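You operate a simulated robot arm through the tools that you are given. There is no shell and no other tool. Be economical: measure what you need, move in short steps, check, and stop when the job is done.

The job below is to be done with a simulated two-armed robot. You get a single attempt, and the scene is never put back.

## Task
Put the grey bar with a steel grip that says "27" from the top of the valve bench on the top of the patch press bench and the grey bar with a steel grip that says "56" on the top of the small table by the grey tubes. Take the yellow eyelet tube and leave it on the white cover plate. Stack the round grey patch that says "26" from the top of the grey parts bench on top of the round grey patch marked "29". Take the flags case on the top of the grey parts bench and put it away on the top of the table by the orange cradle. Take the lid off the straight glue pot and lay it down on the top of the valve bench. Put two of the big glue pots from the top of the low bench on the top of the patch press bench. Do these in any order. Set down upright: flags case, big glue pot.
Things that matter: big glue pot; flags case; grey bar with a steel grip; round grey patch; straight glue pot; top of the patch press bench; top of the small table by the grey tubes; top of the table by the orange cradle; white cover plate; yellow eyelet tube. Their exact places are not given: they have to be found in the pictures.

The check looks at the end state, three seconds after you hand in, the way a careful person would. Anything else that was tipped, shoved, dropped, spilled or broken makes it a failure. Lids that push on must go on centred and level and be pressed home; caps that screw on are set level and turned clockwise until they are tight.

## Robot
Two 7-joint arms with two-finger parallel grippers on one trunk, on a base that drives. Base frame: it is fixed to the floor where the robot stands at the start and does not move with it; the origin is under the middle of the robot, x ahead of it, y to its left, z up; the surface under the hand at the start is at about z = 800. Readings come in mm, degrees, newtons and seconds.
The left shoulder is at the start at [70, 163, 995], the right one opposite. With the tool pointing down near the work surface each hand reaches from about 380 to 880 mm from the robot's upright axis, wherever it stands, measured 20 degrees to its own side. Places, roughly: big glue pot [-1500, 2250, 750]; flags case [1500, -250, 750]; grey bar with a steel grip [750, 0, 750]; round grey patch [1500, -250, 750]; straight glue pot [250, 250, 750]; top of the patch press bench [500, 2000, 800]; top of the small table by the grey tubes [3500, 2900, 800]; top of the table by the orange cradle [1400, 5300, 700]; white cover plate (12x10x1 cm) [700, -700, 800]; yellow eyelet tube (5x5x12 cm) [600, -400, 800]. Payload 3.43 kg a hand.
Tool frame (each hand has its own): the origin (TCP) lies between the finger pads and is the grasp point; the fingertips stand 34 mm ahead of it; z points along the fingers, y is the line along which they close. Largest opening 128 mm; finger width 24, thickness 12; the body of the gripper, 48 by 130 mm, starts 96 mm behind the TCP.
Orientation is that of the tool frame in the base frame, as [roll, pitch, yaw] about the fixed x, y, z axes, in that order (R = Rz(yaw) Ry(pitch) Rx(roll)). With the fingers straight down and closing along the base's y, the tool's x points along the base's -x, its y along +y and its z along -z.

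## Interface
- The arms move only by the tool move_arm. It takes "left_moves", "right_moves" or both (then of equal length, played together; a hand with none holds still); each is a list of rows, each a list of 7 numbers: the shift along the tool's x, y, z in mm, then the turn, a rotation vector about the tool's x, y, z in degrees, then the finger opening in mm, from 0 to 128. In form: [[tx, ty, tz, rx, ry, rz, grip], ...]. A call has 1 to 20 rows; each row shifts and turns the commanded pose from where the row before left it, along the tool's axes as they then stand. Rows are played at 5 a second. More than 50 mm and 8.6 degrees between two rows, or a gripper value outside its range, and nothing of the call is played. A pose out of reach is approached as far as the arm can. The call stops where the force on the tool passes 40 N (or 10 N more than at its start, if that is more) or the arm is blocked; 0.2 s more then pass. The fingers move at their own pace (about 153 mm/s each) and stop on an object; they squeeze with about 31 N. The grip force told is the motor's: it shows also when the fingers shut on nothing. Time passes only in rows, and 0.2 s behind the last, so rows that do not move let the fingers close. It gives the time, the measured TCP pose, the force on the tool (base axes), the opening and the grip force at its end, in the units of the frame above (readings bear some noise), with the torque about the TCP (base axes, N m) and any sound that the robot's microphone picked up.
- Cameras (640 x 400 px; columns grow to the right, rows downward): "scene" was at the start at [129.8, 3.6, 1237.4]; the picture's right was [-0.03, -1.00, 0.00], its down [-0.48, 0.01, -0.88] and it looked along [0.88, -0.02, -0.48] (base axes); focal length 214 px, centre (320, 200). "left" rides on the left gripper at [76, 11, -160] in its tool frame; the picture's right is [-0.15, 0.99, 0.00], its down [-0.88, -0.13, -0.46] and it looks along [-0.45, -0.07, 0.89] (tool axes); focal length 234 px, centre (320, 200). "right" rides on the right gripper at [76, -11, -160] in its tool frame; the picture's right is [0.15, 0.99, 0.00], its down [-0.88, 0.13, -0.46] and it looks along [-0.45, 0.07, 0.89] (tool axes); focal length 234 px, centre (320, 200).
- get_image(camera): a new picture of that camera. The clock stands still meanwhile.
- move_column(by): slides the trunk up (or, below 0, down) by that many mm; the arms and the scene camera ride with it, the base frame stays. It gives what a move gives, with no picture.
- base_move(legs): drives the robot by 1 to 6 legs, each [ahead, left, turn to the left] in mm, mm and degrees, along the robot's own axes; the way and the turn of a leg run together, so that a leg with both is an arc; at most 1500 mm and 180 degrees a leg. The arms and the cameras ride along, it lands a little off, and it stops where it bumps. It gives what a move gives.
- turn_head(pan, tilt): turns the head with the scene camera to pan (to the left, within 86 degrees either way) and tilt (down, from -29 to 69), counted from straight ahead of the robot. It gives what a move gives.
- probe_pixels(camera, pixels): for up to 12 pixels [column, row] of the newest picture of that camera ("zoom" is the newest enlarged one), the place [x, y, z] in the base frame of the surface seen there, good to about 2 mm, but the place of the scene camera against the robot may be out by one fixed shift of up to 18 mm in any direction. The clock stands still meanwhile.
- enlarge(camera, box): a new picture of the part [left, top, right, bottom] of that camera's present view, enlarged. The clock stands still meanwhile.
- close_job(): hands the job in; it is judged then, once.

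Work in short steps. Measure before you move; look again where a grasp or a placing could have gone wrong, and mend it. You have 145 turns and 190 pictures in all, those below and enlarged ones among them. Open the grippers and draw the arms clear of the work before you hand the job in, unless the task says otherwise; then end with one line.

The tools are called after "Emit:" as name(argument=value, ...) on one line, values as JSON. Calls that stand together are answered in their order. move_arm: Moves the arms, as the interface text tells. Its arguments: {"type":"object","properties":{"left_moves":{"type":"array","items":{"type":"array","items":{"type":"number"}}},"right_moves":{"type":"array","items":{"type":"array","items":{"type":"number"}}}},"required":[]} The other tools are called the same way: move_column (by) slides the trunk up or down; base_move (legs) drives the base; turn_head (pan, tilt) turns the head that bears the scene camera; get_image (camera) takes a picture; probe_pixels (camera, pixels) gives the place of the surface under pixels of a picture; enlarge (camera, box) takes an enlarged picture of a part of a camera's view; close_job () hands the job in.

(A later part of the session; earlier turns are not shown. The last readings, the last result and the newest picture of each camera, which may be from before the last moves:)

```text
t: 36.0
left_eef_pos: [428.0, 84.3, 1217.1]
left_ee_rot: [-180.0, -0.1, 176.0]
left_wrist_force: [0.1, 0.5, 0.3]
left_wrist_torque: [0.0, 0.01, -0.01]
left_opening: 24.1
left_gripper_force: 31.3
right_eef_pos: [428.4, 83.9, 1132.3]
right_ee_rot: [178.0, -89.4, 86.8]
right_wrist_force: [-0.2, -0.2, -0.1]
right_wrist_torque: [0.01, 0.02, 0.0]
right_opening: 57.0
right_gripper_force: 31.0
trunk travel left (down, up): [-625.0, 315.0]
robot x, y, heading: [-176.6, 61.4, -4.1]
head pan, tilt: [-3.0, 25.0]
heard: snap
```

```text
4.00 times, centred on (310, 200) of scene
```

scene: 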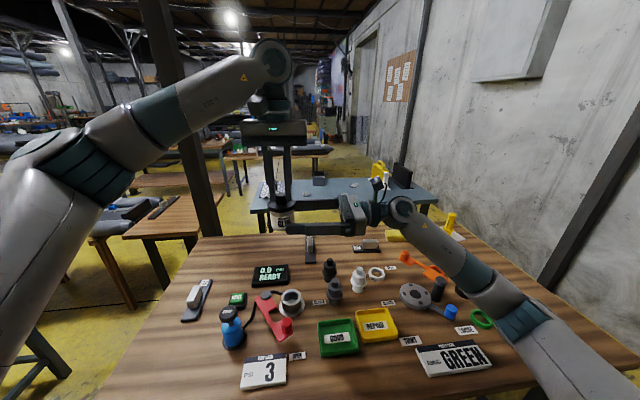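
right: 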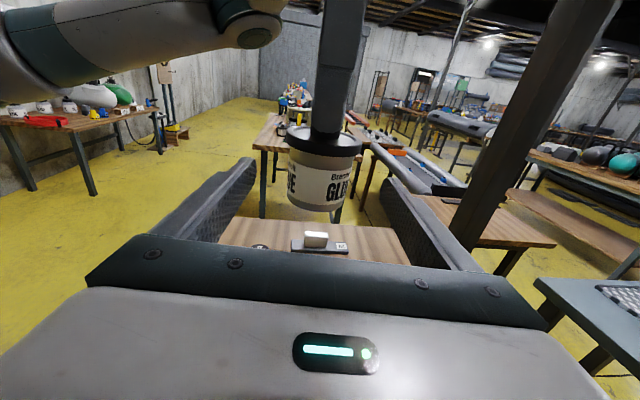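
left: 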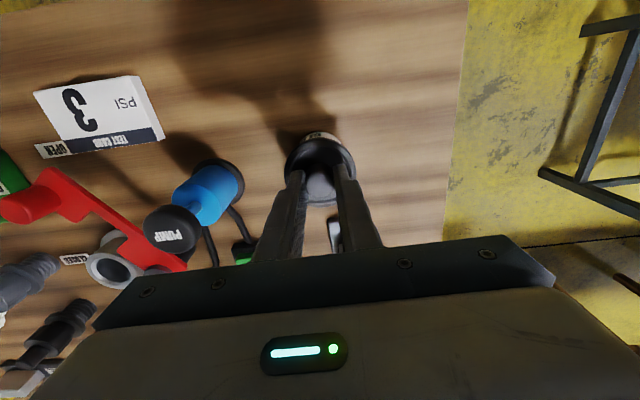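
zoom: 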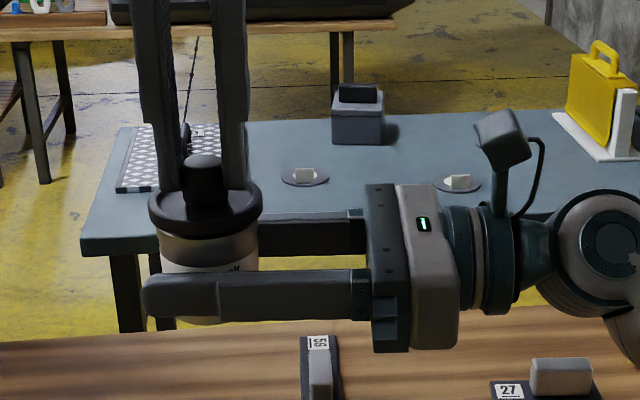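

A snap – the lid popped off. I'll lift it clear and swing the left hand leftwards to choose a free spot on the bench.

Emit:
move_arm(left_moves=[[0, 0, -30, 0, 0, 0, 0], [0, 0, -40, 0, 0, 0, 0], [0, 45, 0, 0, 0, 0, 0], [0, 45, 0, 0, 0, 0, 0], [0, 45, 0, 0, 0, 0, 0], [0, 45, 0, 0, 0, 0, 0], [0, 45, 0, 0, 0, 0, 0]])

Emit:
get_image(camera="left")

Emit:
get_image(camera="scene")

```text
t: 37.6
left_eef_pos: [441.9, 311.5, 1289.9]
left_ee_rot: [-179.9, 0.0, 175.9]
left_wrist_force: [-0.1, 0.3, -0.3]
left_wrist_torque: [-0.02, 0.03, 0.02]
left_opening: 23.8
left_gripper_force: 30.7
right_eef_pos: [427.2, 87.1, 1133.7]
right_ee_rot: [173.5, -89.5, 91.2]
right_wrist_force: [-0.1, 0.2, 0.6]
right_wrist_torque: [-0.04, 0.01, -0.01]
right_opening: 57.5
right_gripper_force: 31.5
trunk travel left (down, up): [-625.0, 315.0]
robot x, y, heading: [-173.2, 66.1, -4.0]
head pan, tilt: [-3.0, 25.0]
```

```text
153 pictures are left
```

left: 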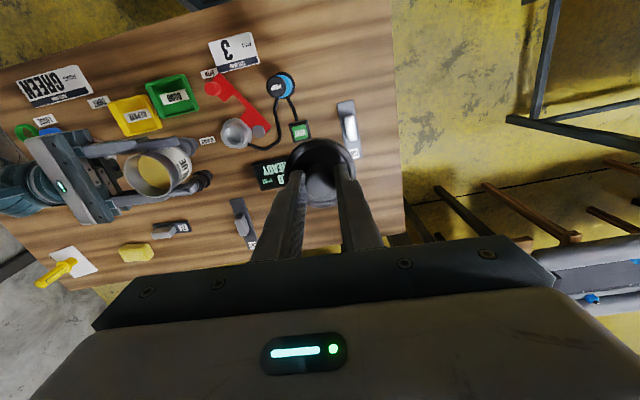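

```text
152 pictures are left
```

scene: 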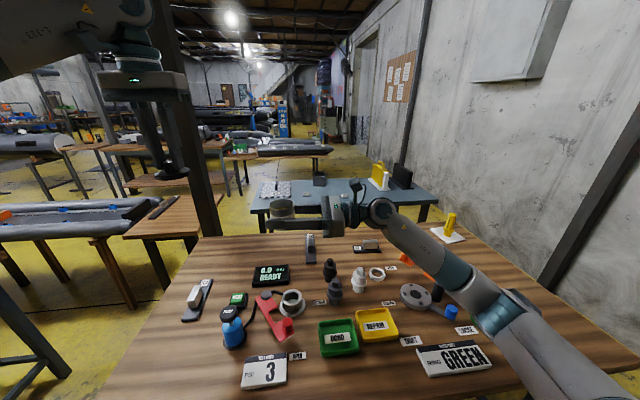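

I'll probe candidate spots on the bench for the lid.

Emit:
probe_pixels(camera="left", pixels=[[385, 190], [385, 225], [345, 240], [257, 175], [354, 158], [345, 103], [243, 205], [330, 100]])

```text
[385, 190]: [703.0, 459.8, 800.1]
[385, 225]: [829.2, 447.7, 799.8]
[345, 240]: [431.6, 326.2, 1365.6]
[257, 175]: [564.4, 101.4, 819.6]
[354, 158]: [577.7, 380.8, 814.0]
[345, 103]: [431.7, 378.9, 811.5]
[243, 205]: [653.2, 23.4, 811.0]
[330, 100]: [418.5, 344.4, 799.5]
```

Spot (620,290) is free (bar 29 ends at x≈580,y≈381; display near y<200). I'll carry the lid there and down to z≈870.

Emit:
move_arm(left_moves=[[-22, -1, 43, 0, 0, 0, 0], [-22, -1, 43, 0, 0, 0, 0], [-22, -1, 43, 0, 0, 0, 0], [-22, -1, 43, 0, 0, 0, 0], [-22, -1, 43, 0, 0, 0, 0], [-22, -1, 43, 0, 0, 0, 0], [-22, -1, 43, 0, 0, 0, 0], [-22, -1, 43, 0, 0, 0, 0], [0, 0, 40, 0, 0, 0, 0], [0, 0, 30, 0, 0, 0, 0], [0, 0, 0, 0, 0, 0, 0]])

Emit:
get_image(camera="left")

Emit:
enlarge(camera="scene", box=[160, 170, 320, 280])

```text
t: 40.0
left_eef_pos: [617.3, 289.0, 875.0]
left_ee_rot: [-180.0, 0.0, 176.1]
left_wrist_force: [-0.9, 0.1, -0.2]
left_wrist_torque: [-0.01, -0.01, 0.0]
left_opening: 23.7
left_gripper_force: 30.8
right_eef_pos: [428.2, 86.3, 1131.9]
right_ee_rot: [175.7, -89.4, 89.1]
right_wrist_force: [-0.8, -0.1, -0.4]
right_wrist_torque: [0.0, -0.01, 0.01]
right_opening: 57.2
right_gripper_force: 31.0
trunk travel left (down, up): [-625.0, 315.0]
robot x, y, heading: [-175.2, 62.7, -4.2]
head pan, tilt: [-3.0, 25.0]
```

```text
151 pictures are left
```

left: 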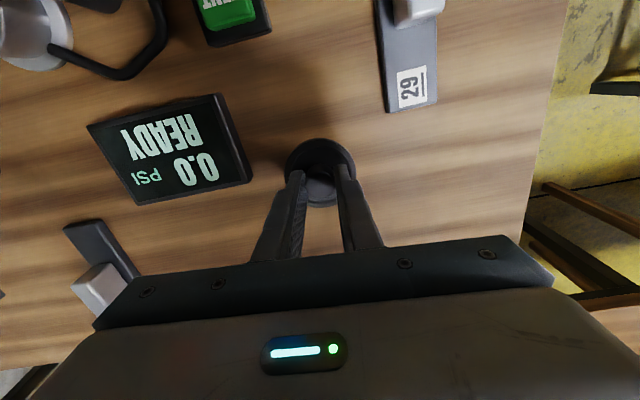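

```text
3.64 times, centred on (240, 225) of scene
```

zoom: 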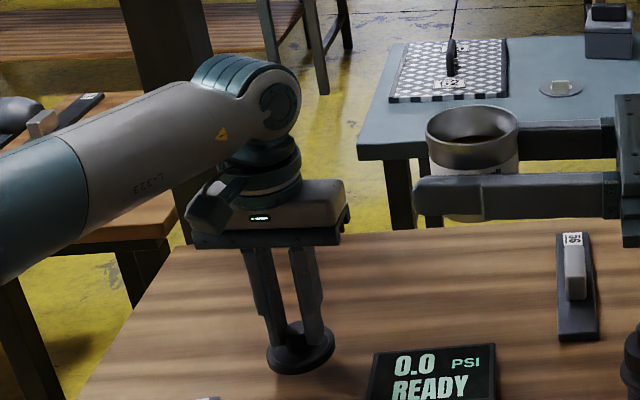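

Lid hovers over a free spot. Lower slowly until contact shows in the force.

Emit:
move_arm(left_moves=[[0, 0, 4, 0, 0, 0, 0], [0, 0, 4, 0, 0, 0, 0], [0, 0, 4, 0, 0, 0, 0], [0, 0, 3, 0, 0, 0, 0], [0, 0, 0, 0, 0, 0, 0]])

```text
t: 41.2
left_eef_pos: [617.1, 289.7, 860.2]
left_ee_rot: [179.9, 0.0, 175.9]
left_wrist_force: [-0.2, 0.0, -0.6]
left_wrist_torque: [0.0, 0.04, 0.03]
left_opening: 23.9
left_gripper_force: 30.4
right_eef_pos: [429.5, 86.3, 1132.7]
right_ee_rot: [177.5, -89.4, 87.3]
right_wrist_force: [-0.1, 0.2, 0.0]
right_wrist_torque: [0.02, -0.01, 0.02]
right_opening: 57.1
right_gripper_force: 30.5
trunk travel left (down, up): [-625.0, 315.0]
robot x, y, heading: [-176.4, 63.6, -4.2]
head pan, tilt: [-3.0, 25.0]
```

Emit:
move_arm(left_moves=[[0, 0, 2, 0, 0, 0, 0], [0, 0, 2, 0, 0, 0, 0], [0, 0, 2, 0, 0, 0, 0], [0, 0, 2, 0, 0, 0, 0], [0, 0, 0, 0, 0, 0, 0]])

```text
t: 42.4
left_eef_pos: [617.2, 289.2, 851.1]
left_ee_rot: [-180.0, 0.0, 176.0]
left_wrist_force: [0.0, -0.3, -0.5]
left_wrist_torque: [0.01, 0.02, 0.03]
left_opening: 24.0
left_gripper_force: 30.5
right_eef_pos: [429.4, 85.7, 1132.9]
right_ee_rot: [177.4, -89.4, 87.3]
right_wrist_force: [0.3, 0.2, -0.1]
right_wrist_torque: [-0.01, 0.0, 0.02]
right_opening: 57.0
right_gripper_force: 31.8
trunk travel left (down, up): [-625.0, 315.0]
robot x, y, heading: [-174.9, 69.5, -3.9]
head pan, tilt: [-3.0, 25.0]
```

No contact yet (rim top ≈ z 812). Continue in small steps.

Emit:
move_arm(left_moves=[[0, 0, 1.5, 0, 0, 0, 0], [0, 0, 1.5, 0, 0, 0, 0], [0, 0, 0, 0, 0, 0, 0]])

Emit:
enlarge(camera="scene", box=[200, 230, 280, 280])

```text
t: 43.2
left_eef_pos: [617.4, 289.3, 848.5]
left_ee_rot: [180.0, 0.0, 176.0]
left_wrist_force: [-0.1, -0.3, 0.0]
left_wrist_torque: [0.03, 0.01, -0.02]
left_opening: 24.0
left_gripper_force: 30.7
right_eef_pos: [429.3, 85.9, 1132.0]
right_ee_rot: [177.4, -89.4, 87.6]
right_wrist_force: [0.7, -0.5, -0.1]
right_wrist_torque: [-0.01, 0.01, 0.01]
right_opening: 57.2
right_gripper_force: 31.7
trunk travel left (down, up): [-625.0, 315.0]
robot x, y, heading: [-177.0, 65.6, -3.9]
head pan, tilt: [-3.0, 25.0]
```

```text
8.00 times, centred on (240, 255) of scene
```

zoom: 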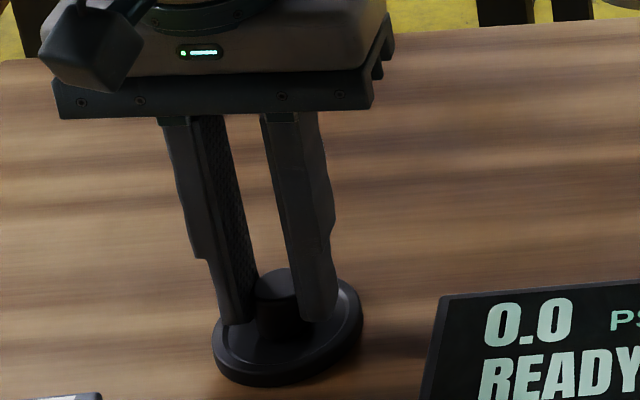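

It is practically on the bench. 1.5 mm more, then release and rise.

Emit:
move_arm(left_moves=[[0, 0, 1.5, 0, 0, 0, 0], [0, 0, 0, 0, 0, 0, 0], [0, 0, 0, 0, 0, 0, 60], [0, 0, 0, 0, 0, 0, 70], [0, 0, -40, 0, 0, 0, 100], [0, 0, -45, 0, 0, 0, 100], [0, 0, -45, 0, 0, 0, 100], [0, 0, -45, 0, 0, 0, 100], [0, 0, -45, 0, 0, 0, 100], [20, 0, -45, 0, 0, 0, 100], [20, 0, -45, 0, 0, 0, 100], [20, 0, -45, 0, 0, 0, 100], [20, 0, -45, 0, 0, 0, 100], [20, 0, -40, 0, 0, 0, 100]])

Emit:
get_image(camera="left")

```text
t: 46.2
left_eef_pos: [515.7, 296.1, 1289.5]
left_ee_rot: [-179.9, 0.0, 176.0]
left_wrist_force: [-0.8, 0.0, 0.6]
left_wrist_torque: [0.01, -0.05, -0.01]
left_opening: 99.9
left_gripper_force: 0.0
right_eef_pos: [427.1, 84.6, 1134.0]
right_ee_rot: [167.3, -89.5, 97.5]
right_wrist_force: [-1.5, 0.0, 0.1]
right_wrist_torque: [0.01, -0.01, -0.06]
right_opening: 57.0
right_gripper_force: 30.5
trunk travel left (down, up): [-625.0, 315.0]
robot x, y, heading: [-174.6, 65.5, -4.0]
head pan, tilt: [-3.0, 25.0]
```

```text
148 pictures are left
```

left: 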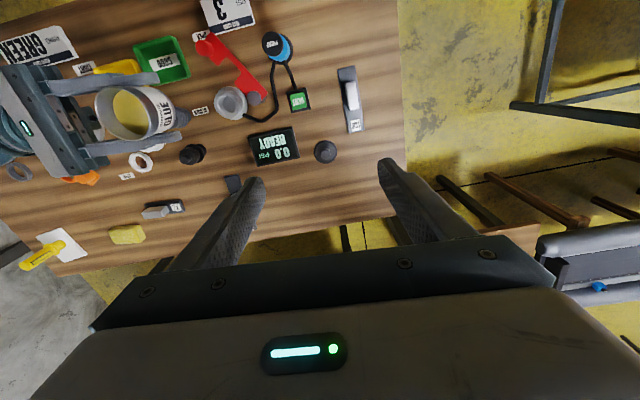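

Lid lies flat at (617,289). Next, bring the left hand above the open pot to take it over from the right.

Emit:
move_arm(left_moves=[[14.6, -43.2, 0, 0, 0, 0, 100], [14.6, -43.2, 0, 0, 0, 0, 100], [14.6, -43.2, 0, 0, 0, 0, 100], [14.6, -43.2, 0, 0, 0, 0, 100], [14.6, -43.2, 0, 0, 0, 0, 100], [0, 0, 40, 0, 0, 0, 100], [0, 0, 0, 0, 0, 0, 100]])

Emit:
get_image(camera="left")

```text
t: 47.8
left_eef_pos: [429.6, 84.6, 1246.1]
left_ee_rot: [-179.9, 0.1, 176.0]
left_wrist_force: [0.0, -0.9, 0.0]
left_wrist_torque: [0.01, -0.02, 0.02]
left_opening: 99.9
left_gripper_force: 0.0
right_eef_pos: [428.0, 84.3, 1134.0]
right_ee_rot: [170.6, -89.5, 94.3]
right_wrist_force: [-0.7, -0.7, 0.5]
right_wrist_torque: [-0.01, 0.0, -0.03]
right_opening: 57.0
right_gripper_force: 31.1
trunk travel left (down, up): [-625.0, 315.0]
robot x, y, heading: [-178.7, 64.4, -4.0]
head pan, tilt: [-3.0, 25.0]
```

```text
147 pictures are left
```

left: 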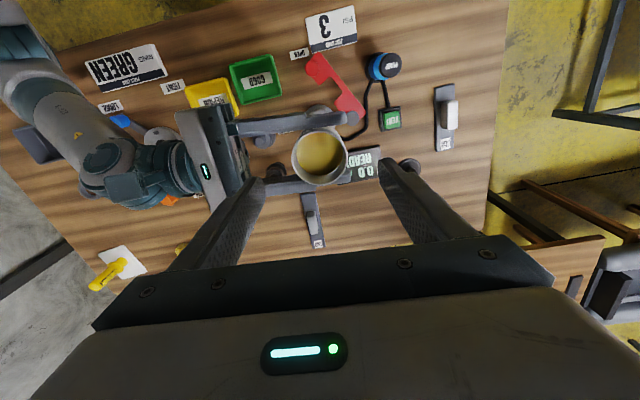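

Pot centred at (320,155). I'll probe its rim, then descend to TCP ≈ 1155.

Emit:
probe_pixels(camera="left", pixels=[[293, 155], [346, 155], [320, 131], [320, 184], [318, 155]])

```text
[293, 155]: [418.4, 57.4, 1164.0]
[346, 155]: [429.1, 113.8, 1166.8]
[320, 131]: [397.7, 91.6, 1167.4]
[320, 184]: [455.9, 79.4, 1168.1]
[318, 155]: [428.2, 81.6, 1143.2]
```

Rim top z≈1167, centre (427,85). Descend 84 mm, close left, then open right and back it off.

Emit:
move_arm(left_moves=[[0, 0, 42, 0, 0, 0, 100], [0, 0, 42, 0, 0, 0, 100], [0, 0, 0, 0, 0, 0, 0], [0, 0, 0, 0, 0, 0, 0], [0, 0, 0, 0, 0, 0, 0]])

```text
t: 49.0
left_eef_pos: [429.3, 84.5, 1162.8]
left_ee_rot: [-180.0, -0.1, 176.0]
left_wrist_force: [-0.8, 0.1, 0.8]
left_wrist_torque: [-0.06, 0.0, 0.07]
left_opening: 58.1
left_gripper_force: 31.5
right_eef_pos: [428.9, 84.3, 1132.6]
right_ee_rot: [176.8, -89.5, 88.0]
right_wrist_force: [0.6, 0.0, 0.2]
right_wrist_torque: [0.07, 0.03, -0.07]
right_opening: 57.0
right_gripper_force: 30.5
trunk travel left (down, up): [-625.0, 315.0]
robot x, y, heading: [-177.5, 61.8, -4.1]
head pan, tilt: [-3.0, 25.0]
```

Left grips at 58 mm. Open right and withdraw along -y.

Emit:
move_arm(right_moves=[[0, 0, 0, 0, 0, 0, 110], [0, 0, 0, 0, 0, 0, 110], [0, 0, -45, 0, 0, 0, 110], [0, 0, -45, 0, 0, 0, 110], [0, 0, -45, 0, 0, 0, 110], [0, 0, -45, 0, 0, 0, 110]])

Emit:
get_image(camera="left")

Emit:
get_image(camera="scene")

```text
t: 50.4
left_eef_pos: [428.4, 82.5, 1163.8]
left_ee_rot: [179.9, -0.2, 176.0]
left_wrist_force: [-0.2, 0.4, 0.2]
left_wrist_torque: [0.02, 0.0, -0.05]
left_opening: 58.6
left_gripper_force: 31.2
right_eef_pos: [412.3, -96.2, 1135.1]
right_ee_rot: [174.1, -89.5, 90.8]
right_wrist_force: [0.0, -0.8, -0.1]
right_wrist_torque: [0.03, 0.01, -0.01]
right_opening: 109.9
right_gripper_force: 0.1
trunk travel left (down, up): [-625.0, 315.0]
robot x, y, heading: [-171.3, 64.2, -4.1]
head pan, tilt: [-3.0, 25.0]
```

```text
146 pictures are left
```

left: 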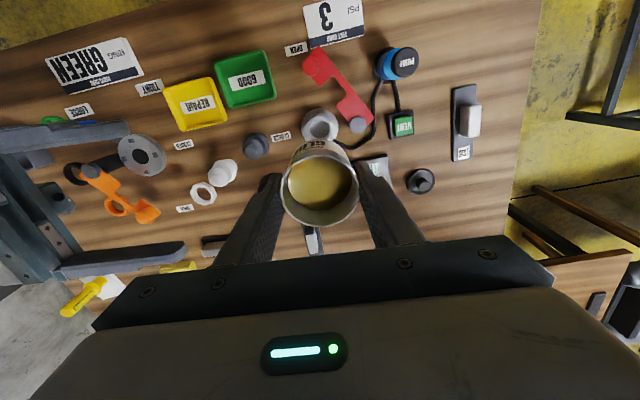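

```text
145 pictures are left
```

scene: 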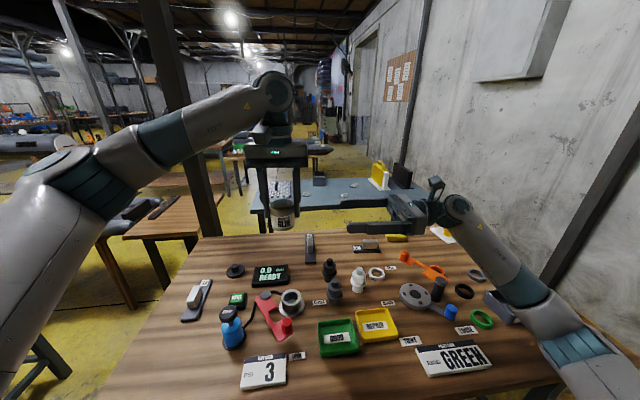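

Pot is solely in the left hand. I'll return it to its original place (342,361), down to 15 mm above the bench, while turning the right hand back to pointing down.

Emit:
move_arm(left_moves=[[17.7, 45, 0, 0, 0, 0, 0], [17.7, 45, 0, 0, 0, 0, 0], [17.7, 45, 0, 0, 0, 0, 0], [17.7, 45, 0, 0, 0, 0, 0], [17.7, 45, 0, 0, 0, 0, 0], [17.7, 45, 0, 0, 0, 0, 0], [0, 0, 48, 0, 0, 0, 0], [0, 0, 48, 0, 0, 0, 0], [0, 0, 48, 0, 0, 0, 0], [0, 0, 48, 0, 0, 0, 0], [0, 0, 48, 0, 0, 0, 0], [0, 0, 48, 0, 0, 0, 0], [0, 0, 0, 0, 0, 0, 0], [0, 0, 0, 0, 0, 0, 0], [0, 0, 0, 0, 0, 0, 0]], right_moves=[[0, 0, 0, 4.619, -4.619, -4.619, 110], [0, 0, 0, 4.619, -4.619, -4.619, 110], [0, 0, 0, 4.619, -4.619, -4.619, 110], [0, 0, 0, 4.619, -4.619, -4.619, 110], [0, 0, 0, 4.619, -4.619, -4.619, 110], [0, 0, 0, 4.619, -4.619, -4.619, 110], [0, 0, 0, 4.619, -4.619, -4.619, 110], [0, 0, 0, 4.619, -4.619, -4.619, 110], [0, 0, 0, 4.619, -4.619, -4.619, 110], [0, 0, 0, 4.619, -4.619, -4.619, 110], [0, 0, 0, 4.619, -4.619, -4.619, 110], [0, 0, 0, 4.619, -4.619, -4.619, 110], [0, 0, 0, 4.619, -4.619, -4.619, 110], [0, 0, 0, 4.619, -4.619, -4.619, 110], [0, 0, 0, 4.619, -4.619, -4.619, 110]])

Emit:
get_image(camera="left")

```text
t: 53.6
left_eef_pos: [342.1, 361.6, 874.3]
left_ee_rot: [-180.0, 0.0, 176.1]
left_wrist_force: [-0.2, 0.8, -0.7]
left_wrist_torque: [-0.02, -0.02, 0.04]
left_opening: 58.3
left_gripper_force: 31.1
right_eef_pos: [412.4, -93.0, 1134.4]
right_ee_rot: [-179.3, 0.1, 175.0]
right_wrist_force: [0.4, -0.9, -0.6]
right_wrist_torque: [-0.02, 0.01, 0.01]
right_opening: 109.7
right_gripper_force: 0.1
trunk travel left (down, up): [-625.0, 315.0]
robot x, y, heading: [-177.8, 66.8, -3.8]
head pan, tilt: [-3.0, 25.0]
```

```text
144 pictures are left
```

left: 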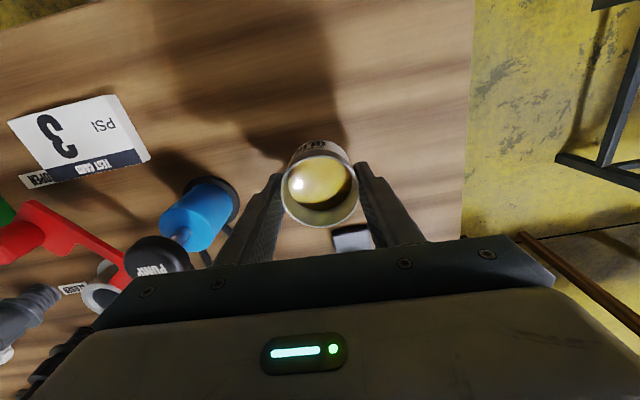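

Lower to the bench gently and release.

Emit:
move_arm(left_moves=[[0, 0, 8, 0, 0, 0, 0], [0, 0, 5, 0, 0, 0, 0], [0, 0, 3, 0, 0, 0, 0], [0, 0, 1.5, 0, 0, 0, 0], [0, 0, 0, 0, 0, 0, 0]])

```text
t: 54.8
left_eef_pos: [342.6, 363.0, 857.0]
left_ee_rot: [179.9, 0.0, 176.0]
left_wrist_force: [-0.1, -0.3, -0.5]
left_wrist_torque: [-0.01, 0.01, -0.01]
left_opening: 58.3
left_gripper_force: 30.8
right_eef_pos: [413.6, -94.3, 1134.4]
right_ee_rot: [-179.5, 0.0, 174.8]
right_wrist_force: [-0.6, 0.6, -0.2]
right_wrist_torque: [-0.02, -0.01, 0.01]
right_opening: 110.0
right_gripper_force: 0.0
trunk travel left (down, up): [-625.0, 315.0]
robot x, y, heading: [-178.9, 67.1, -4.2]
head pan, tilt: [-3.0, 25.0]
```

Emit:
move_arm(left_moves=[[0, 0, 1, 0, 0, 0, 0], [0, 0, 1, 0, 0, 0, 0], [0, 0, 0, 0, 0, 0, 0]])

Emit:
turn_head(pan=40, tilt=45)

Emit:
get_image(camera="scene")

```text
t: 55.6
left_eef_pos: [343.4, 361.5, 856.4]
left_ee_rot: [-179.9, 0.1, 175.9]
left_wrist_force: [0.5, 1.6, 8.6]
left_wrist_torque: [0.08, 0.17, 0.0]
left_opening: 58.0
left_gripper_force: 30.2
right_eef_pos: [413.1, -92.7, 1135.8]
right_ee_rot: [-179.4, 0.1, 174.8]
right_wrist_force: [0.5, -1.2, -0.1]
right_wrist_torque: [0.0, 0.03, -0.01]
right_opening: 110.3
right_gripper_force: 0.1
trunk travel left (down, up): [-625.0, 315.0]
robot x, y, heading: [-177.8, 63.5, -4.1]
head pan, tilt: [-3.0, 25.0]
```

```text
t: 56.7
left_eef_pos: [343.6, 362.9, 857.6]
left_ee_rot: [180.0, 0.2, 176.0]
left_wrist_force: [4.3, 3.5, 15.5]
left_wrist_torque: [0.13, 0.1, -0.03]
left_opening: 58.4
left_gripper_force: 31.5
right_eef_pos: [412.6, -94.4, 1134.2]
right_ee_rot: [-179.4, 0.1, 174.7]
right_wrist_force: [-0.5, -1.3, -0.3]
right_wrist_torque: [0.0, -0.02, -0.03]
right_opening: 109.8
right_gripper_force: 0.0
trunk travel left (down, up): [-625.0, 315.0]
robot x, y, heading: [-177.5, 65.4, -4.2]
head pan, tilt: [40.0, 45.0]
```

```text
143 pictures are left
```

scene: 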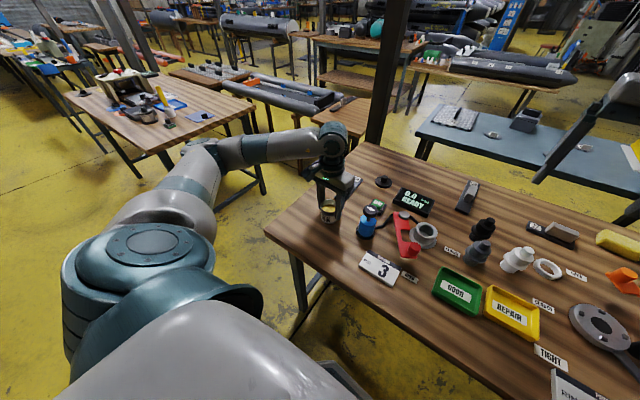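

Contact made (8–15 N). Release and rise.

Emit:
move_arm(left_moves=[[0, 0, -0.5, 0, 0, 0, 66], [0, 0, 0, 0, 0, 0, 76], [0, 0, -30, 0, 0, 0, 76], [0, 0, -45, 0, 0, 0, 76], [0, 0, -45, 0, 0, 0, 76], [0, 0, -45, 0, 0, 0, 100], [0, 0, -45, 0, 0, 0, 100]])

Emit:
get_image(camera="left")

```text
t: 58.3
left_eef_pos: [344.1, 362.6, 1066.4]
left_ee_rot: [180.0, 0.0, 175.9]
left_wrist_force: [0.2, -1.1, -0.3]
left_wrist_torque: [-0.01, -0.03, 0.01]
left_opening: 100.0
left_gripper_force: 0.1
right_eef_pos: [412.1, -93.4, 1135.6]
right_ee_rot: [-179.5, 0.0, 174.8]
right_wrist_force: [-0.8, 0.8, 0.9]
right_wrist_torque: [0.02, 0.0, 0.01]
right_opening: 110.2
right_gripper_force: 0.1
trunk travel left (down, up): [-625.0, 315.0]
robot x, y, heading: [-175.2, 68.2, -4.2]
head pan, tilt: [40.0, 45.0]
```

```text
142 pictures are left
```

left: 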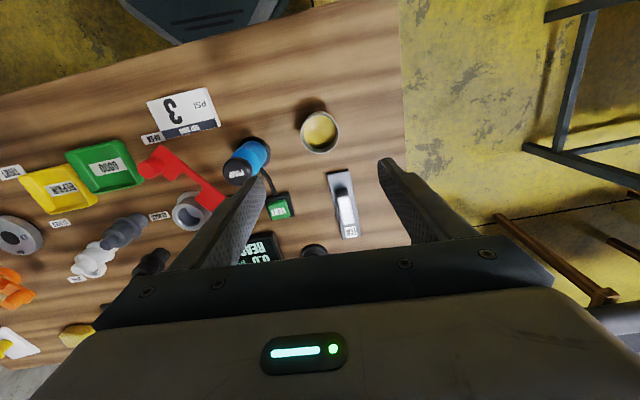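

The open pot stands upright in place. Now for the bars: raise the left hand, lower the column back, square the base and move it near (0,-50).

Emit:
move_arm(left_moves=[[0, 0, -45, 0, 0, 0, 100], [-30, -25, -30, 0, 0, 0, 100], [-30, -25, -30, 0, 0, 0, 100], [-30, -25, -30, 0, 0, 0, 100]], right_moves=[[0, -30, -30, 0, 0, 0, 100], [-20, -30, -30, 0, 0, 0, 100], [-20, -35, 0, 0, 0, 0, 100], [-20, -35, 0, 0, 0, 0, 100]])

Emit:
move_column(by=-130)

Emit:
base_move(legs=[[0, 0, 4.1], [175, -110, 0]])

Emit:
get_image(camera="right")

Emit:
get_image(camera="left")

```text
t: 59.3
left_eef_pos: [429.3, 278.8, 1202.1]
left_ee_rot: [179.9, 0.0, 176.0]
left_wrist_force: [-0.7, 0.3, -0.5]
left_wrist_torque: [0.05, 0.01, 0.01]
left_opening: 99.9
left_gripper_force: 0.0
right_eef_pos: [459.4, -232.5, 1196.6]
right_ee_rot: [-179.6, 0.0, 174.9]
right_wrist_force: [0.4, -0.6, -0.7]
right_wrist_torque: [0.07, -0.03, 0.0]
right_opening: 99.9
right_gripper_force: 0.1
trunk travel left (down, up): [-625.0, 315.0]
robot x, y, heading: [-177.4, 66.7, -4.0]
head pan, tilt: [40.0, 45.0]
```

```text
t: 60.8
left_eef_pos: [430.0, 282.4, 1071.5]
left_ee_rot: [-179.9, 0.0, 176.0]
left_wrist_force: [-0.1, 0.1, 0.4]
left_wrist_torque: [0.01, 0.0, 0.0]
left_opening: 99.8
left_gripper_force: 0.0
right_eef_pos: [460.5, -228.0, 1068.5]
right_ee_rot: [-179.4, 0.1, 174.7]
right_wrist_force: [0.1, -0.9, -0.1]
right_wrist_torque: [0.04, -0.03, -0.01]
right_opening: 99.8
right_gripper_force: 0.0
trunk travel left (down, up): [-495.0, 445.0]
robot x, y, heading: [-176.4, 66.4, -4.2]
head pan, tilt: [40.0, 45.0]
```

```text
t: 62.9
left_eef_pos: [589.6, 213.5, 1070.6]
left_ee_rot: [-180.0, 0.0, 179.9]
left_wrist_force: [0.6, 1.2, 0.2]
left_wrist_torque: [-0.01, 0.01, 0.0]
left_opening: 99.9
left_gripper_force: 0.0
right_eef_pos: [656.4, -293.1, 1068.8]
right_ee_rot: [-179.5, -0.1, 179.0]
right_wrist_force: [-0.5, -0.7, 0.4]
right_wrist_torque: [0.0, 0.03, 0.03]
right_opening: 99.8
right_gripper_force: 0.1
trunk travel left (down, up): [-495.0, 445.0]
robot x, y, heading: [-3.2, -46.5, -0.0]
head pan, tilt: [40.0, 45.0]
```

```text
141 pictures are left
```

right: 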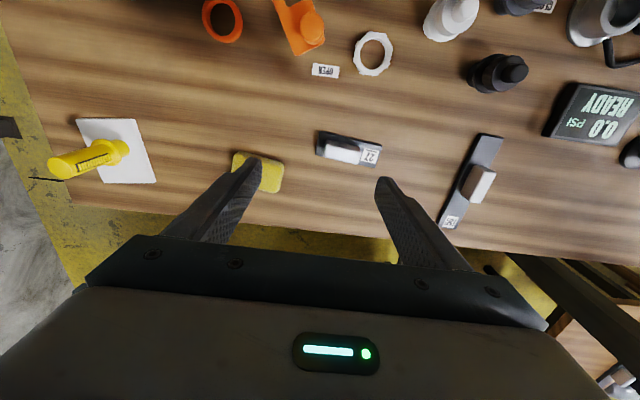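

```text
140 pictures are left
```

left: 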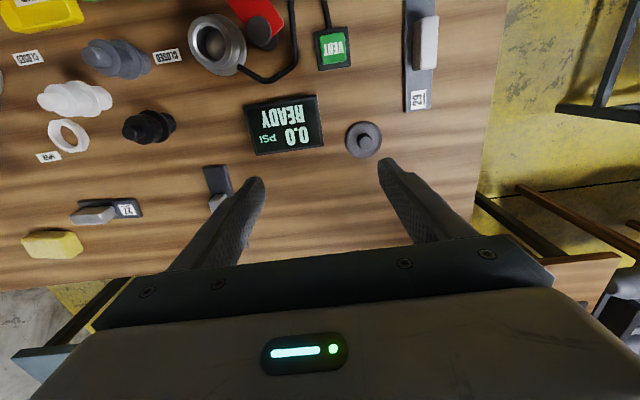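

I'll probe the handles of bars 27 and 56 in the right view.

Emit:
enlarge(camera="right", box=[300, 110, 520, 240])

Emit:
probe_pixels(camera="right", pixels=[[327, 151], [358, 158], [343, 158], [345, 149], [321, 134], [381, 146], [472, 196], [488, 172], [486, 136], [444, 222], [480, 184]])

```text
2.91 times, centred on (410, 175) of right
```

zoom: 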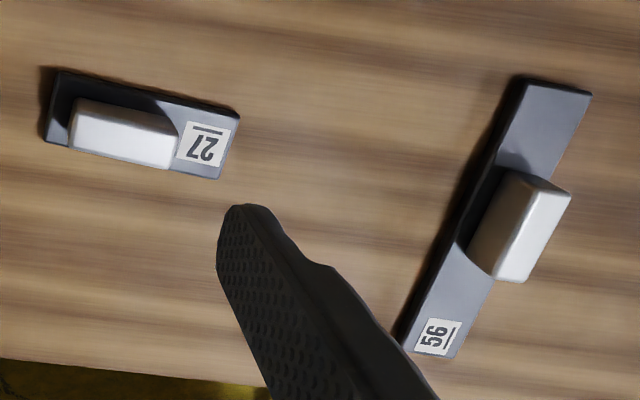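

```text
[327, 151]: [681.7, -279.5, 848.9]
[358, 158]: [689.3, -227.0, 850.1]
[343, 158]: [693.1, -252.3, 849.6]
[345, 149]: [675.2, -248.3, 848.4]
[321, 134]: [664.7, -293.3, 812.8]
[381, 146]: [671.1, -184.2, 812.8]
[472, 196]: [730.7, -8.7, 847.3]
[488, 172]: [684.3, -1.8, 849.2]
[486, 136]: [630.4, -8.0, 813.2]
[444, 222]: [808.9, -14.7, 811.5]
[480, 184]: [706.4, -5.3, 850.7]
```

Handle 27: centre ≈ (687,-252), long axis 81.8°; handle 56: centre ≈ (707,-5), long axis about -6° off x. I'll hover both hands over them, right turned ~82° to close across its handle.

Emit:
move_arm(left_moves=[[-19.5, -36.4, 15, 0, 0, 0, 90], [-19.5, -36.4, 15, 0, 0, 0, 90], [-19.5, -36.4, 15, 0, 0, 0, 90], [-19.5, -36.4, 15, 0, 0, 0, 90], [-19.5, -36.4, 15, 0, 0, 0, 90], [-19.5, -36.4, 15, 0, 0, 0, 90], [0, 0, 0, 0, 0, 6, 90], [0, 0, 0, 0, 0, 0, 90], [0, 0, 0, 0, 0, 0, 90], [0, 0, 0, 0, 0, 0, 90], [0, 0, 0, 0, 0, 0, 90], [0, 0, 0, 0, 0, 0, 90], [0, 0, 0, 0, 0, 0, 90]], right_moves=[[-11, 14, 30, 0, 0, 0, 90], [-10, 14, 30, 0, 0, 0, 90], [-10, 13, 30, 0, 0, 0, 90], [0, 0, 0, 0, 0, -8.1, 90], [0, 0, 0, 0, 0, -8.1, 90], [0, 0, 0, 0, 0, -8.1, 90], [0, 0, 0, 0, 0, -8.1, 90], [0, 0, 0, 0, 0, -8.1, 90], [0, 0, 0, 0, 0, -8.1, 90], [0, 0, 0, 0, 0, -8.1, 90], [0, 0, 0, 0, 0, -8.1, 90], [0, 0, 0, 0, 0, -8.1, 90], [0, 0, 0, 0, 0, -8.1, 90]])

Emit:
get_image(camera="right")

Emit:
get_image(camera="left")

```text
t: 65.7
left_eef_pos: [704.7, -3.1, 980.3]
left_ee_rot: [180.0, 0.1, 173.9]
left_wrist_force: [0.6, -0.1, -0.2]
left_wrist_torque: [-0.02, -0.03, 0.02]
left_opening: 90.1
left_gripper_force: 0.1
right_eef_pos: [504.2, -163.6, 957.1]
right_ee_rot: [-179.8, -0.6, -100.3]
right_wrist_force: [0.0, 0.8, 0.2]
right_wrist_torque: [-0.01, -0.02, -0.03]
right_opening: 90.0
right_gripper_force: 0.0
right hand out of reach, approached as far as the arm can: row 9, 10, 11, 12, 13
trunk travel left (down, up): [-495.0, 445.0]
robot x, y, heading: [-1.9, -42.1, -0.2]
head pan, tilt: [40.0, 45.0]
```

```text
138 pictures are left
```

right: 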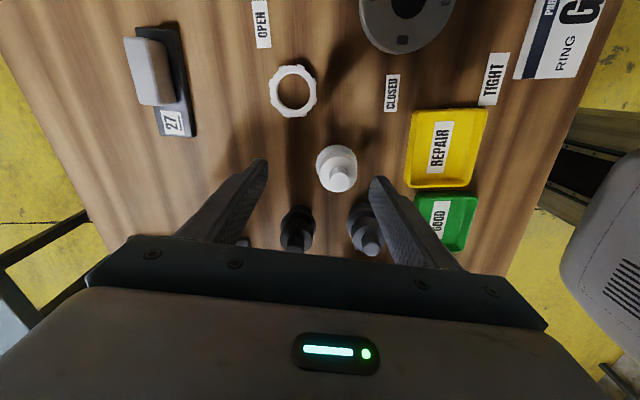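

```text
137 pictures are left
```

left: 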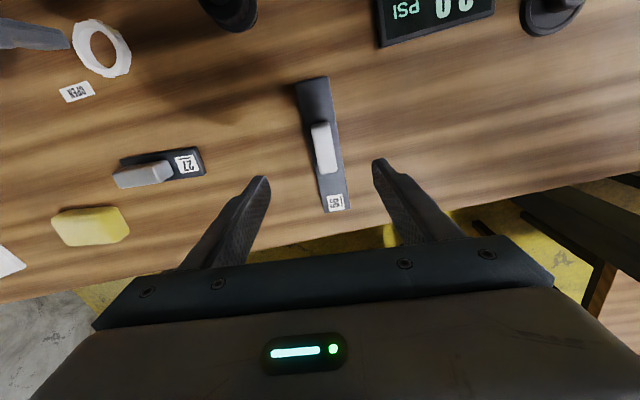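

The right couldn't hold that yaw there. I'll instead grip handle 27 lengthwise (~55 mm, closing near y): turn the right back to yaw 172 and probe handle 56 precisely.

Emit:
probe_pixels(camera="left", pixels=[[319, 126], [326, 170], [318, 148], [332, 148], [312, 82], [335, 200], [116, 181], [168, 172], [315, 126], [331, 170]])

Emit:
enlarge(camera="left", box=[240, 60, 410, 220])

Emit:
move_arm(right_moves=[[0, 0, -40, 0, 0, 0, 110], [0, 0, 0, 0, 0, 8, 110], [0, 0, 0, 0, 0, 8, 110], [0, 0, 0, 0, 0, 8, 110], [0, 0, 0, 0, 0, 8, 110], [0, 0, 0, 0, 0, 8, 110], [0, 0, 0, 0, 0, 8, 110], [0, 0, 0, 0, 0, 8, 110], [0, 0, 0, 0, 0, 8, 110], [0, 0, 0, 0, 0, 8, 110], [0, 0, 0, 0, 0, 8, 110], [0, 0, 0, 0, 0, 8, 110]])

```text
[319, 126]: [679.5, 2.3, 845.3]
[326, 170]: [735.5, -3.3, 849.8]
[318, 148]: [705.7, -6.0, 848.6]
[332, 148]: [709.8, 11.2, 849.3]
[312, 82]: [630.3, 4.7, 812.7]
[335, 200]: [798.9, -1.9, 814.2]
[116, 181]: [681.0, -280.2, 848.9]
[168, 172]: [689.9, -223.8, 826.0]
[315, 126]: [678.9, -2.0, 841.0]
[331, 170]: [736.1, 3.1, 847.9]
```

```text
2.50 times, centred on (325, 140) of left
```

zoom: 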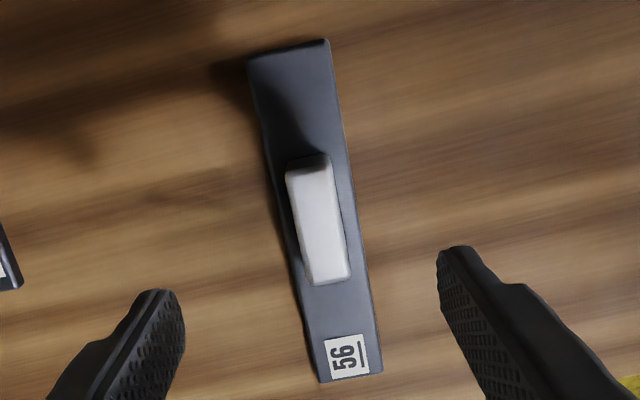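

```text
t: 68.3
left_eef_pos: [705.9, -3.8, 981.6]
left_ee_rot: [-179.9, 0.0, 174.0]
left_wrist_force: [-0.2, 0.1, -0.2]
left_wrist_torque: [-0.02, -0.03, 0.01]
left_opening: 89.9
left_gripper_force: 0.1
right_eef_pos: [501.8, -162.1, 997.4]
right_ee_rot: [-179.4, 0.1, 171.6]
right_wrist_force: [-0.4, 0.1, -0.9]
right_wrist_torque: [0.0, 0.0, -0.01]
right_opening: 110.0
right_gripper_force: 0.0
right hand out of reach, approached as far as the arm can: row 1
trunk travel left (down, up): [-495.0, 445.0]
robot x, y, heading: [2.5, -44.5, -0.0]
head pan, tilt: [40.0, 45.0]
```

Handle 56 centre is (707,2), yaw 174 fits. Left: shift +5, descend to TCP 851, grip. Right: move over handle 27.

Emit:
move_arm(left_moves=[[0, 5.5, 30, 0, 0, 0, 80], [0, 0, 45, 0, 0, 0, 80], [0, 0, 40, 0, 0, 0, 80], [0, 0, 15, 0, 0, 0, 80], [0, 0, 0, 0, 0, 0, 80]], right_moves=[[-39, -12.6, 0, 0, 0, 0, 110], [-39, -12.6, 0, 0, 0, 0, 110], [-39, -12.6, 0, 0, 0, 0, 110], [-39, -12.6, 0, 0, 0, 0, 110], [-39, -12.6, 0, 0, 0, 0, 110]])

Emit:
get_image(camera="right")

Emit:
get_image(camera="left")

```text
t: 69.5
left_eef_pos: [704.7, 1.4, 849.0]
left_ee_rot: [-180.0, -0.1, 173.9]
left_wrist_force: [-0.2, 0.3, 0.1]
left_wrist_torque: [0.0, 0.0, 0.01]
left_opening: 79.8
left_gripper_force: 0.0
right_eef_pos: [688.0, -251.8, 995.8]
right_ee_rot: [-179.4, 0.1, 171.9]
right_wrist_force: [-0.2, 0.0, -0.6]
right_wrist_torque: [0.0, -0.01, 0.02]
right_opening: 110.2
right_gripper_force: 0.0
trunk travel left (down, up): [-495.0, 445.0]
robot x, y, heading: [0.5, -43.5, -0.2]
head pan, tilt: [40.0, 45.0]
```

```text
135 pictures are left
```

right: 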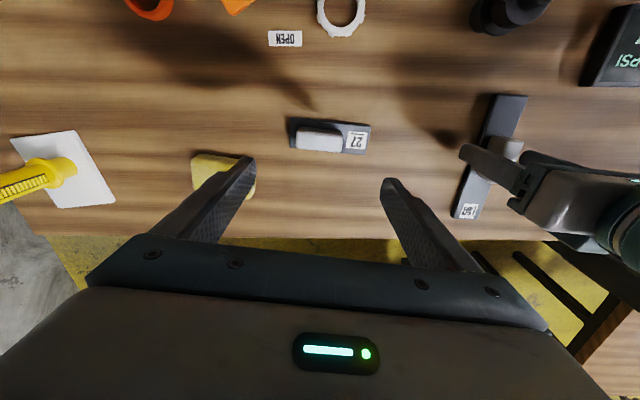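

```text
134 pictures are left
```

left: 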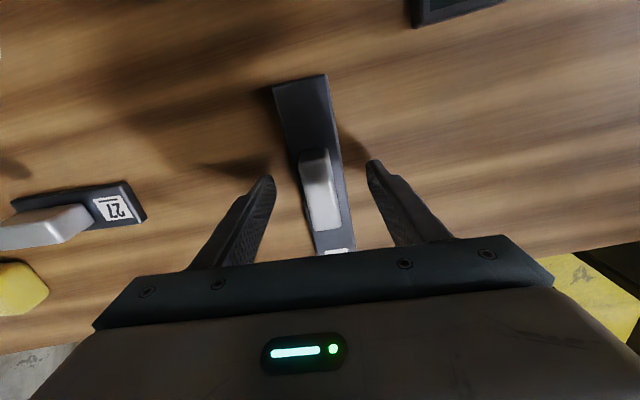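

Left is centred on handle 56: close and lift. Probe handle 27 under the right hand.

Emit:
move_arm(left_moves=[[0, 0, 0, 0, 0, 0, 0], [0, 0, 0, 0, 0, 0, 0], [0, 0, -30, 0, 0, 0, 0], [0, 0, -40, 0, 0, 0, 0], [0, 0, -40, 0, 0, 0, 0]])

Emit:
probe_pixels(camera="right", pixels=[[300, 141], [339, 146], [320, 136], [320, 148], [292, 125], [366, 152]])

```text
t: 70.7
left_eef_pos: [704.1, 2.1, 961.3]
left_ee_rot: [180.0, 0.0, 173.9]
left_wrist_force: [0.0, -0.3, -1.5]
left_wrist_torque: [0.02, 0.01, -0.02]
left_opening: 23.3
left_gripper_force: 31.1
right_eef_pos: [685.4, -251.3, 997.3]
right_ee_rot: [-179.6, 0.1, 171.9]
right_wrist_force: [1.0, -0.2, 0.5]
right_wrist_torque: [-0.01, -0.02, 0.01]
right_opening: 110.1
right_gripper_force: 0.0
trunk travel left (down, up): [-495.0, 445.0]
robot x, y, heading: [2.4, -42.4, -0.1]
head pan, tilt: [40.0, 45.0]
```

```text
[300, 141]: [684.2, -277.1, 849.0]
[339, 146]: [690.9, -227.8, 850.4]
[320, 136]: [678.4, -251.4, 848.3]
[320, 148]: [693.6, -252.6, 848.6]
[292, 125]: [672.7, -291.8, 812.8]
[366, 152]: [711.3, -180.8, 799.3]
```

Right is centred on handle 27 (686,-252). Descend 146, grip lengthwise and lift.

Emit:
move_arm(right_moves=[[0, 0, 49, 0, 0, 0, 100], [0, 0, 49, 0, 0, 0, 100], [0, 0, 48, 0, 0, 0, 100], [0, 0, 0, 0, 0, 0, 0], [0, 0, 0, 0, 0, 0, 0], [0, 0, -30, 0, 0, 0, 0], [0, 0, -40, 0, 0, 0, 0], [0, 0, -40, 0, 0, 0, 0]])

Emit:
get_image(camera="right")

Emit:
get_image(camera="left")

```text
t: 72.5
left_eef_pos: [703.6, 1.2, 960.9]
left_ee_rot: [180.0, 0.1, 174.0]
left_wrist_force: [-0.3, -0.3, -1.1]
left_wrist_torque: [0.0, 0.01, 0.02]
left_opening: 23.4
left_gripper_force: 31.2
right_eef_pos: [684.8, -252.6, 963.1]
right_ee_rot: [-179.5, 0.1, 171.9]
right_wrist_force: [-0.2, 0.8, -1.5]
right_wrist_torque: [-0.02, -0.02, -0.01]
right_opening: 61.2
right_gripper_force: 31.0
trunk travel left (down, up): [-495.0, 445.0]
robot x, y, heading: [-3.9, -46.0, -0.3]
head pan, tilt: [40.0, 45.0]
```

```text
133 pictures are left
```

right: 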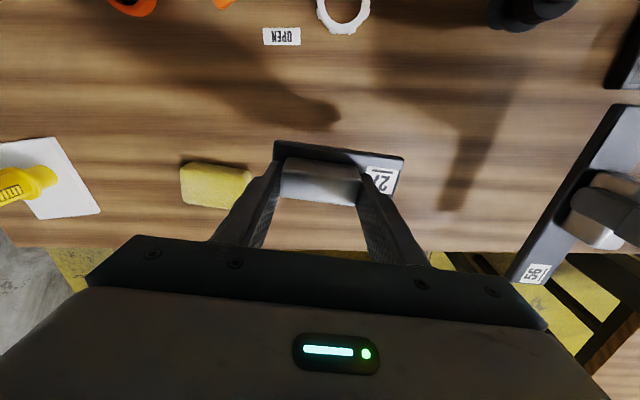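

```text
132 pictures are left
```

left: 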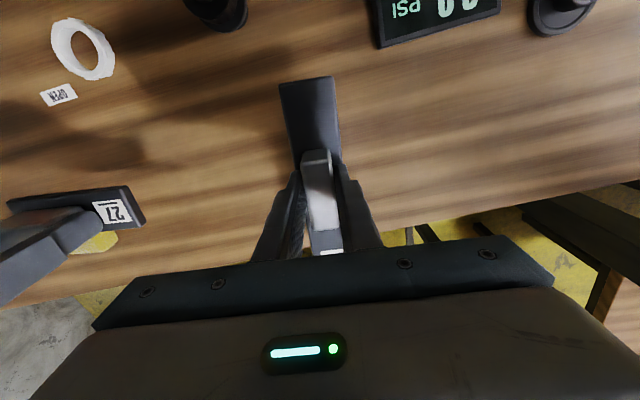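

Both bars held. Raise and tuck both arms, then back away from the bench and look around for the way to the patch press bench.

Emit:
move_arm(left_moves=[[0, 0, -45, 0, 0, 0, 0], [0, 0, -45, 0, 0, 0, 0], [0, 0, -45, 0, 0, 0, 0], [40, 25, 0, 0, 0, 0, 0], [40, 25, 0, 0, 0, 0, 0], [40, 25, 0, 0, 0, 0, 0], [40, 25, 0, 0, 0, 0, 0], [40, 25, 0, 0, 0, 0, 0]], right_moves=[[0, 0, -45, 0, 0, 0, 0], [0, 0, -45, 0, 0, 0, 0], [0, 0, -45, 0, 0, 0, 0], [40, 0, 0, 0, 0, 0, 0], [40, 0, 0, 0, 0, 0, 0], [40, 0, 0, 0, 0, 0, 0], [40, 0, 0, 0, 0, 0, 0], [30, 0, 0, 0, 0, 0, 0]])

Emit:
base_move(legs=[[-400, 0, 0], [0, 0, 60]])

Emit:
turn_head(pan=0, tilt=20)

Emit:
get_image(camera="scene")

Emit:
turn_head(pan=65, tilt=20)

Emit:
get_image(camera="scene")

```text
t: 74.3
left_eef_pos: [517.5, 147.7, 1095.5]
left_ee_rot: [-179.9, 0.0, 174.0]
left_wrist_force: [1.1, -0.1, -0.8]
left_wrist_torque: [-0.04, -0.02, 0.01]
left_opening: 23.3
left_gripper_force: 31.1
right_eef_pos: [496.9, -223.6, 1096.3]
right_ee_rot: [-179.5, 0.1, 171.9]
right_wrist_force: [0.1, 1.1, -0.3]
right_wrist_torque: [-0.03, -0.03, -0.02]
right_opening: 61.0
right_gripper_force: 31.2
trunk travel left (down, up): [-495.0, 445.0]
robot x, y, heading: [-1.9, -40.9, -0.0]
head pan, tilt: [40.0, 45.0]
```

```text
t: 79.4
left_eef_pos: [-294.0, 501.1, 1094.9]
left_ee_rot: [180.0, 0.0, -126.9]
left_wrist_force: [0.4, 0.1, -1.8]
left_wrist_torque: [-0.03, 0.06, 0.0]
left_opening: 23.4
left_gripper_force: 30.8
right_eef_pos: [13.3, 291.5, 1095.9]
right_ee_rot: [-179.4, 0.0, -129.0]
right_wrist_force: [-0.6, 0.2, -1.1]
right_wrist_torque: [0.0, 0.02, -0.03]
right_opening: 61.3
right_gripper_force: 31.0
trunk travel left (down, up): [-495.0, 445.0]
robot x, y, heading: [-398.6, -41.3, 59.2]
head pan, tilt: [40.0, 45.0]
```

```text
t: 80.5
left_eef_pos: [-293.5, 500.1, 1094.7]
left_ee_rot: [180.0, 0.0, -126.9]
left_wrist_force: [-1.0, 0.1, -1.1]
left_wrist_torque: [-0.04, 0.03, 0.02]
left_opening: 23.4
left_gripper_force: 30.6
right_eef_pos: [13.1, 291.9, 1095.6]
right_ee_rot: [-179.3, 0.1, -129.0]
right_wrist_force: [1.0, 0.3, -1.6]
right_wrist_torque: [0.0, 0.02, -0.01]
right_opening: 60.9
right_gripper_force: 30.7
trunk travel left (down, up): [-495.0, 445.0]
robot x, y, heading: [-394.7, -40.9, 59.3]
head pan, tilt: [0.0, 20.0]
```

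```text
131 pictures are left
```

scene: 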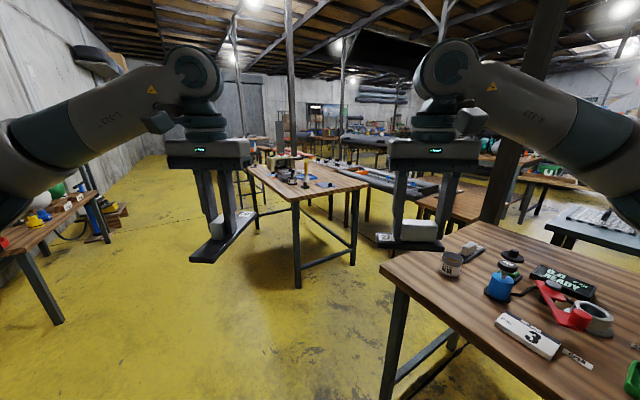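

```text
t: 81.9
left_eef_pos: [-293.5, 500.1, 1094.0]
left_ee_rot: [179.9, 0.0, -126.9]
left_wrist_force: [0.0, -1.2, -1.6]
left_wrist_torque: [-0.04, 0.03, 0.02]
left_opening: 23.6
left_gripper_force: 31.3
right_eef_pos: [14.1, 293.5, 1096.3]
right_ee_rot: [-179.4, 0.1, -129.0]
right_wrist_force: [0.5, 0.3, -0.5]
right_wrist_torque: [0.0, 0.0, -0.02]
right_opening: 61.2
right_gripper_force: 30.7
trunk travel left (down, up): [-495.0, 445.0]
robot x, y, heading: [-397.4, -43.8, 59.0]
head pan, tilt: [65.0, 20.0]
```

```text
130 pictures are left
```

scene: 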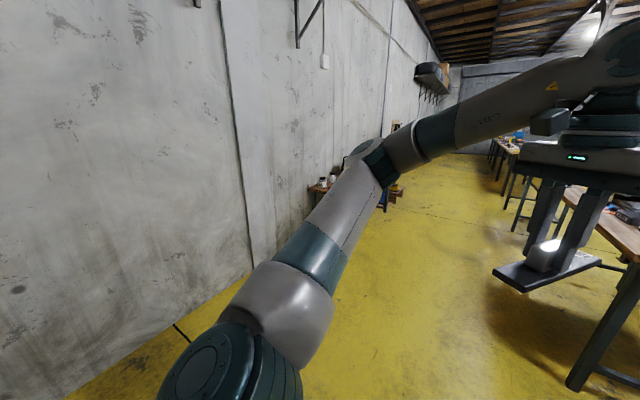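

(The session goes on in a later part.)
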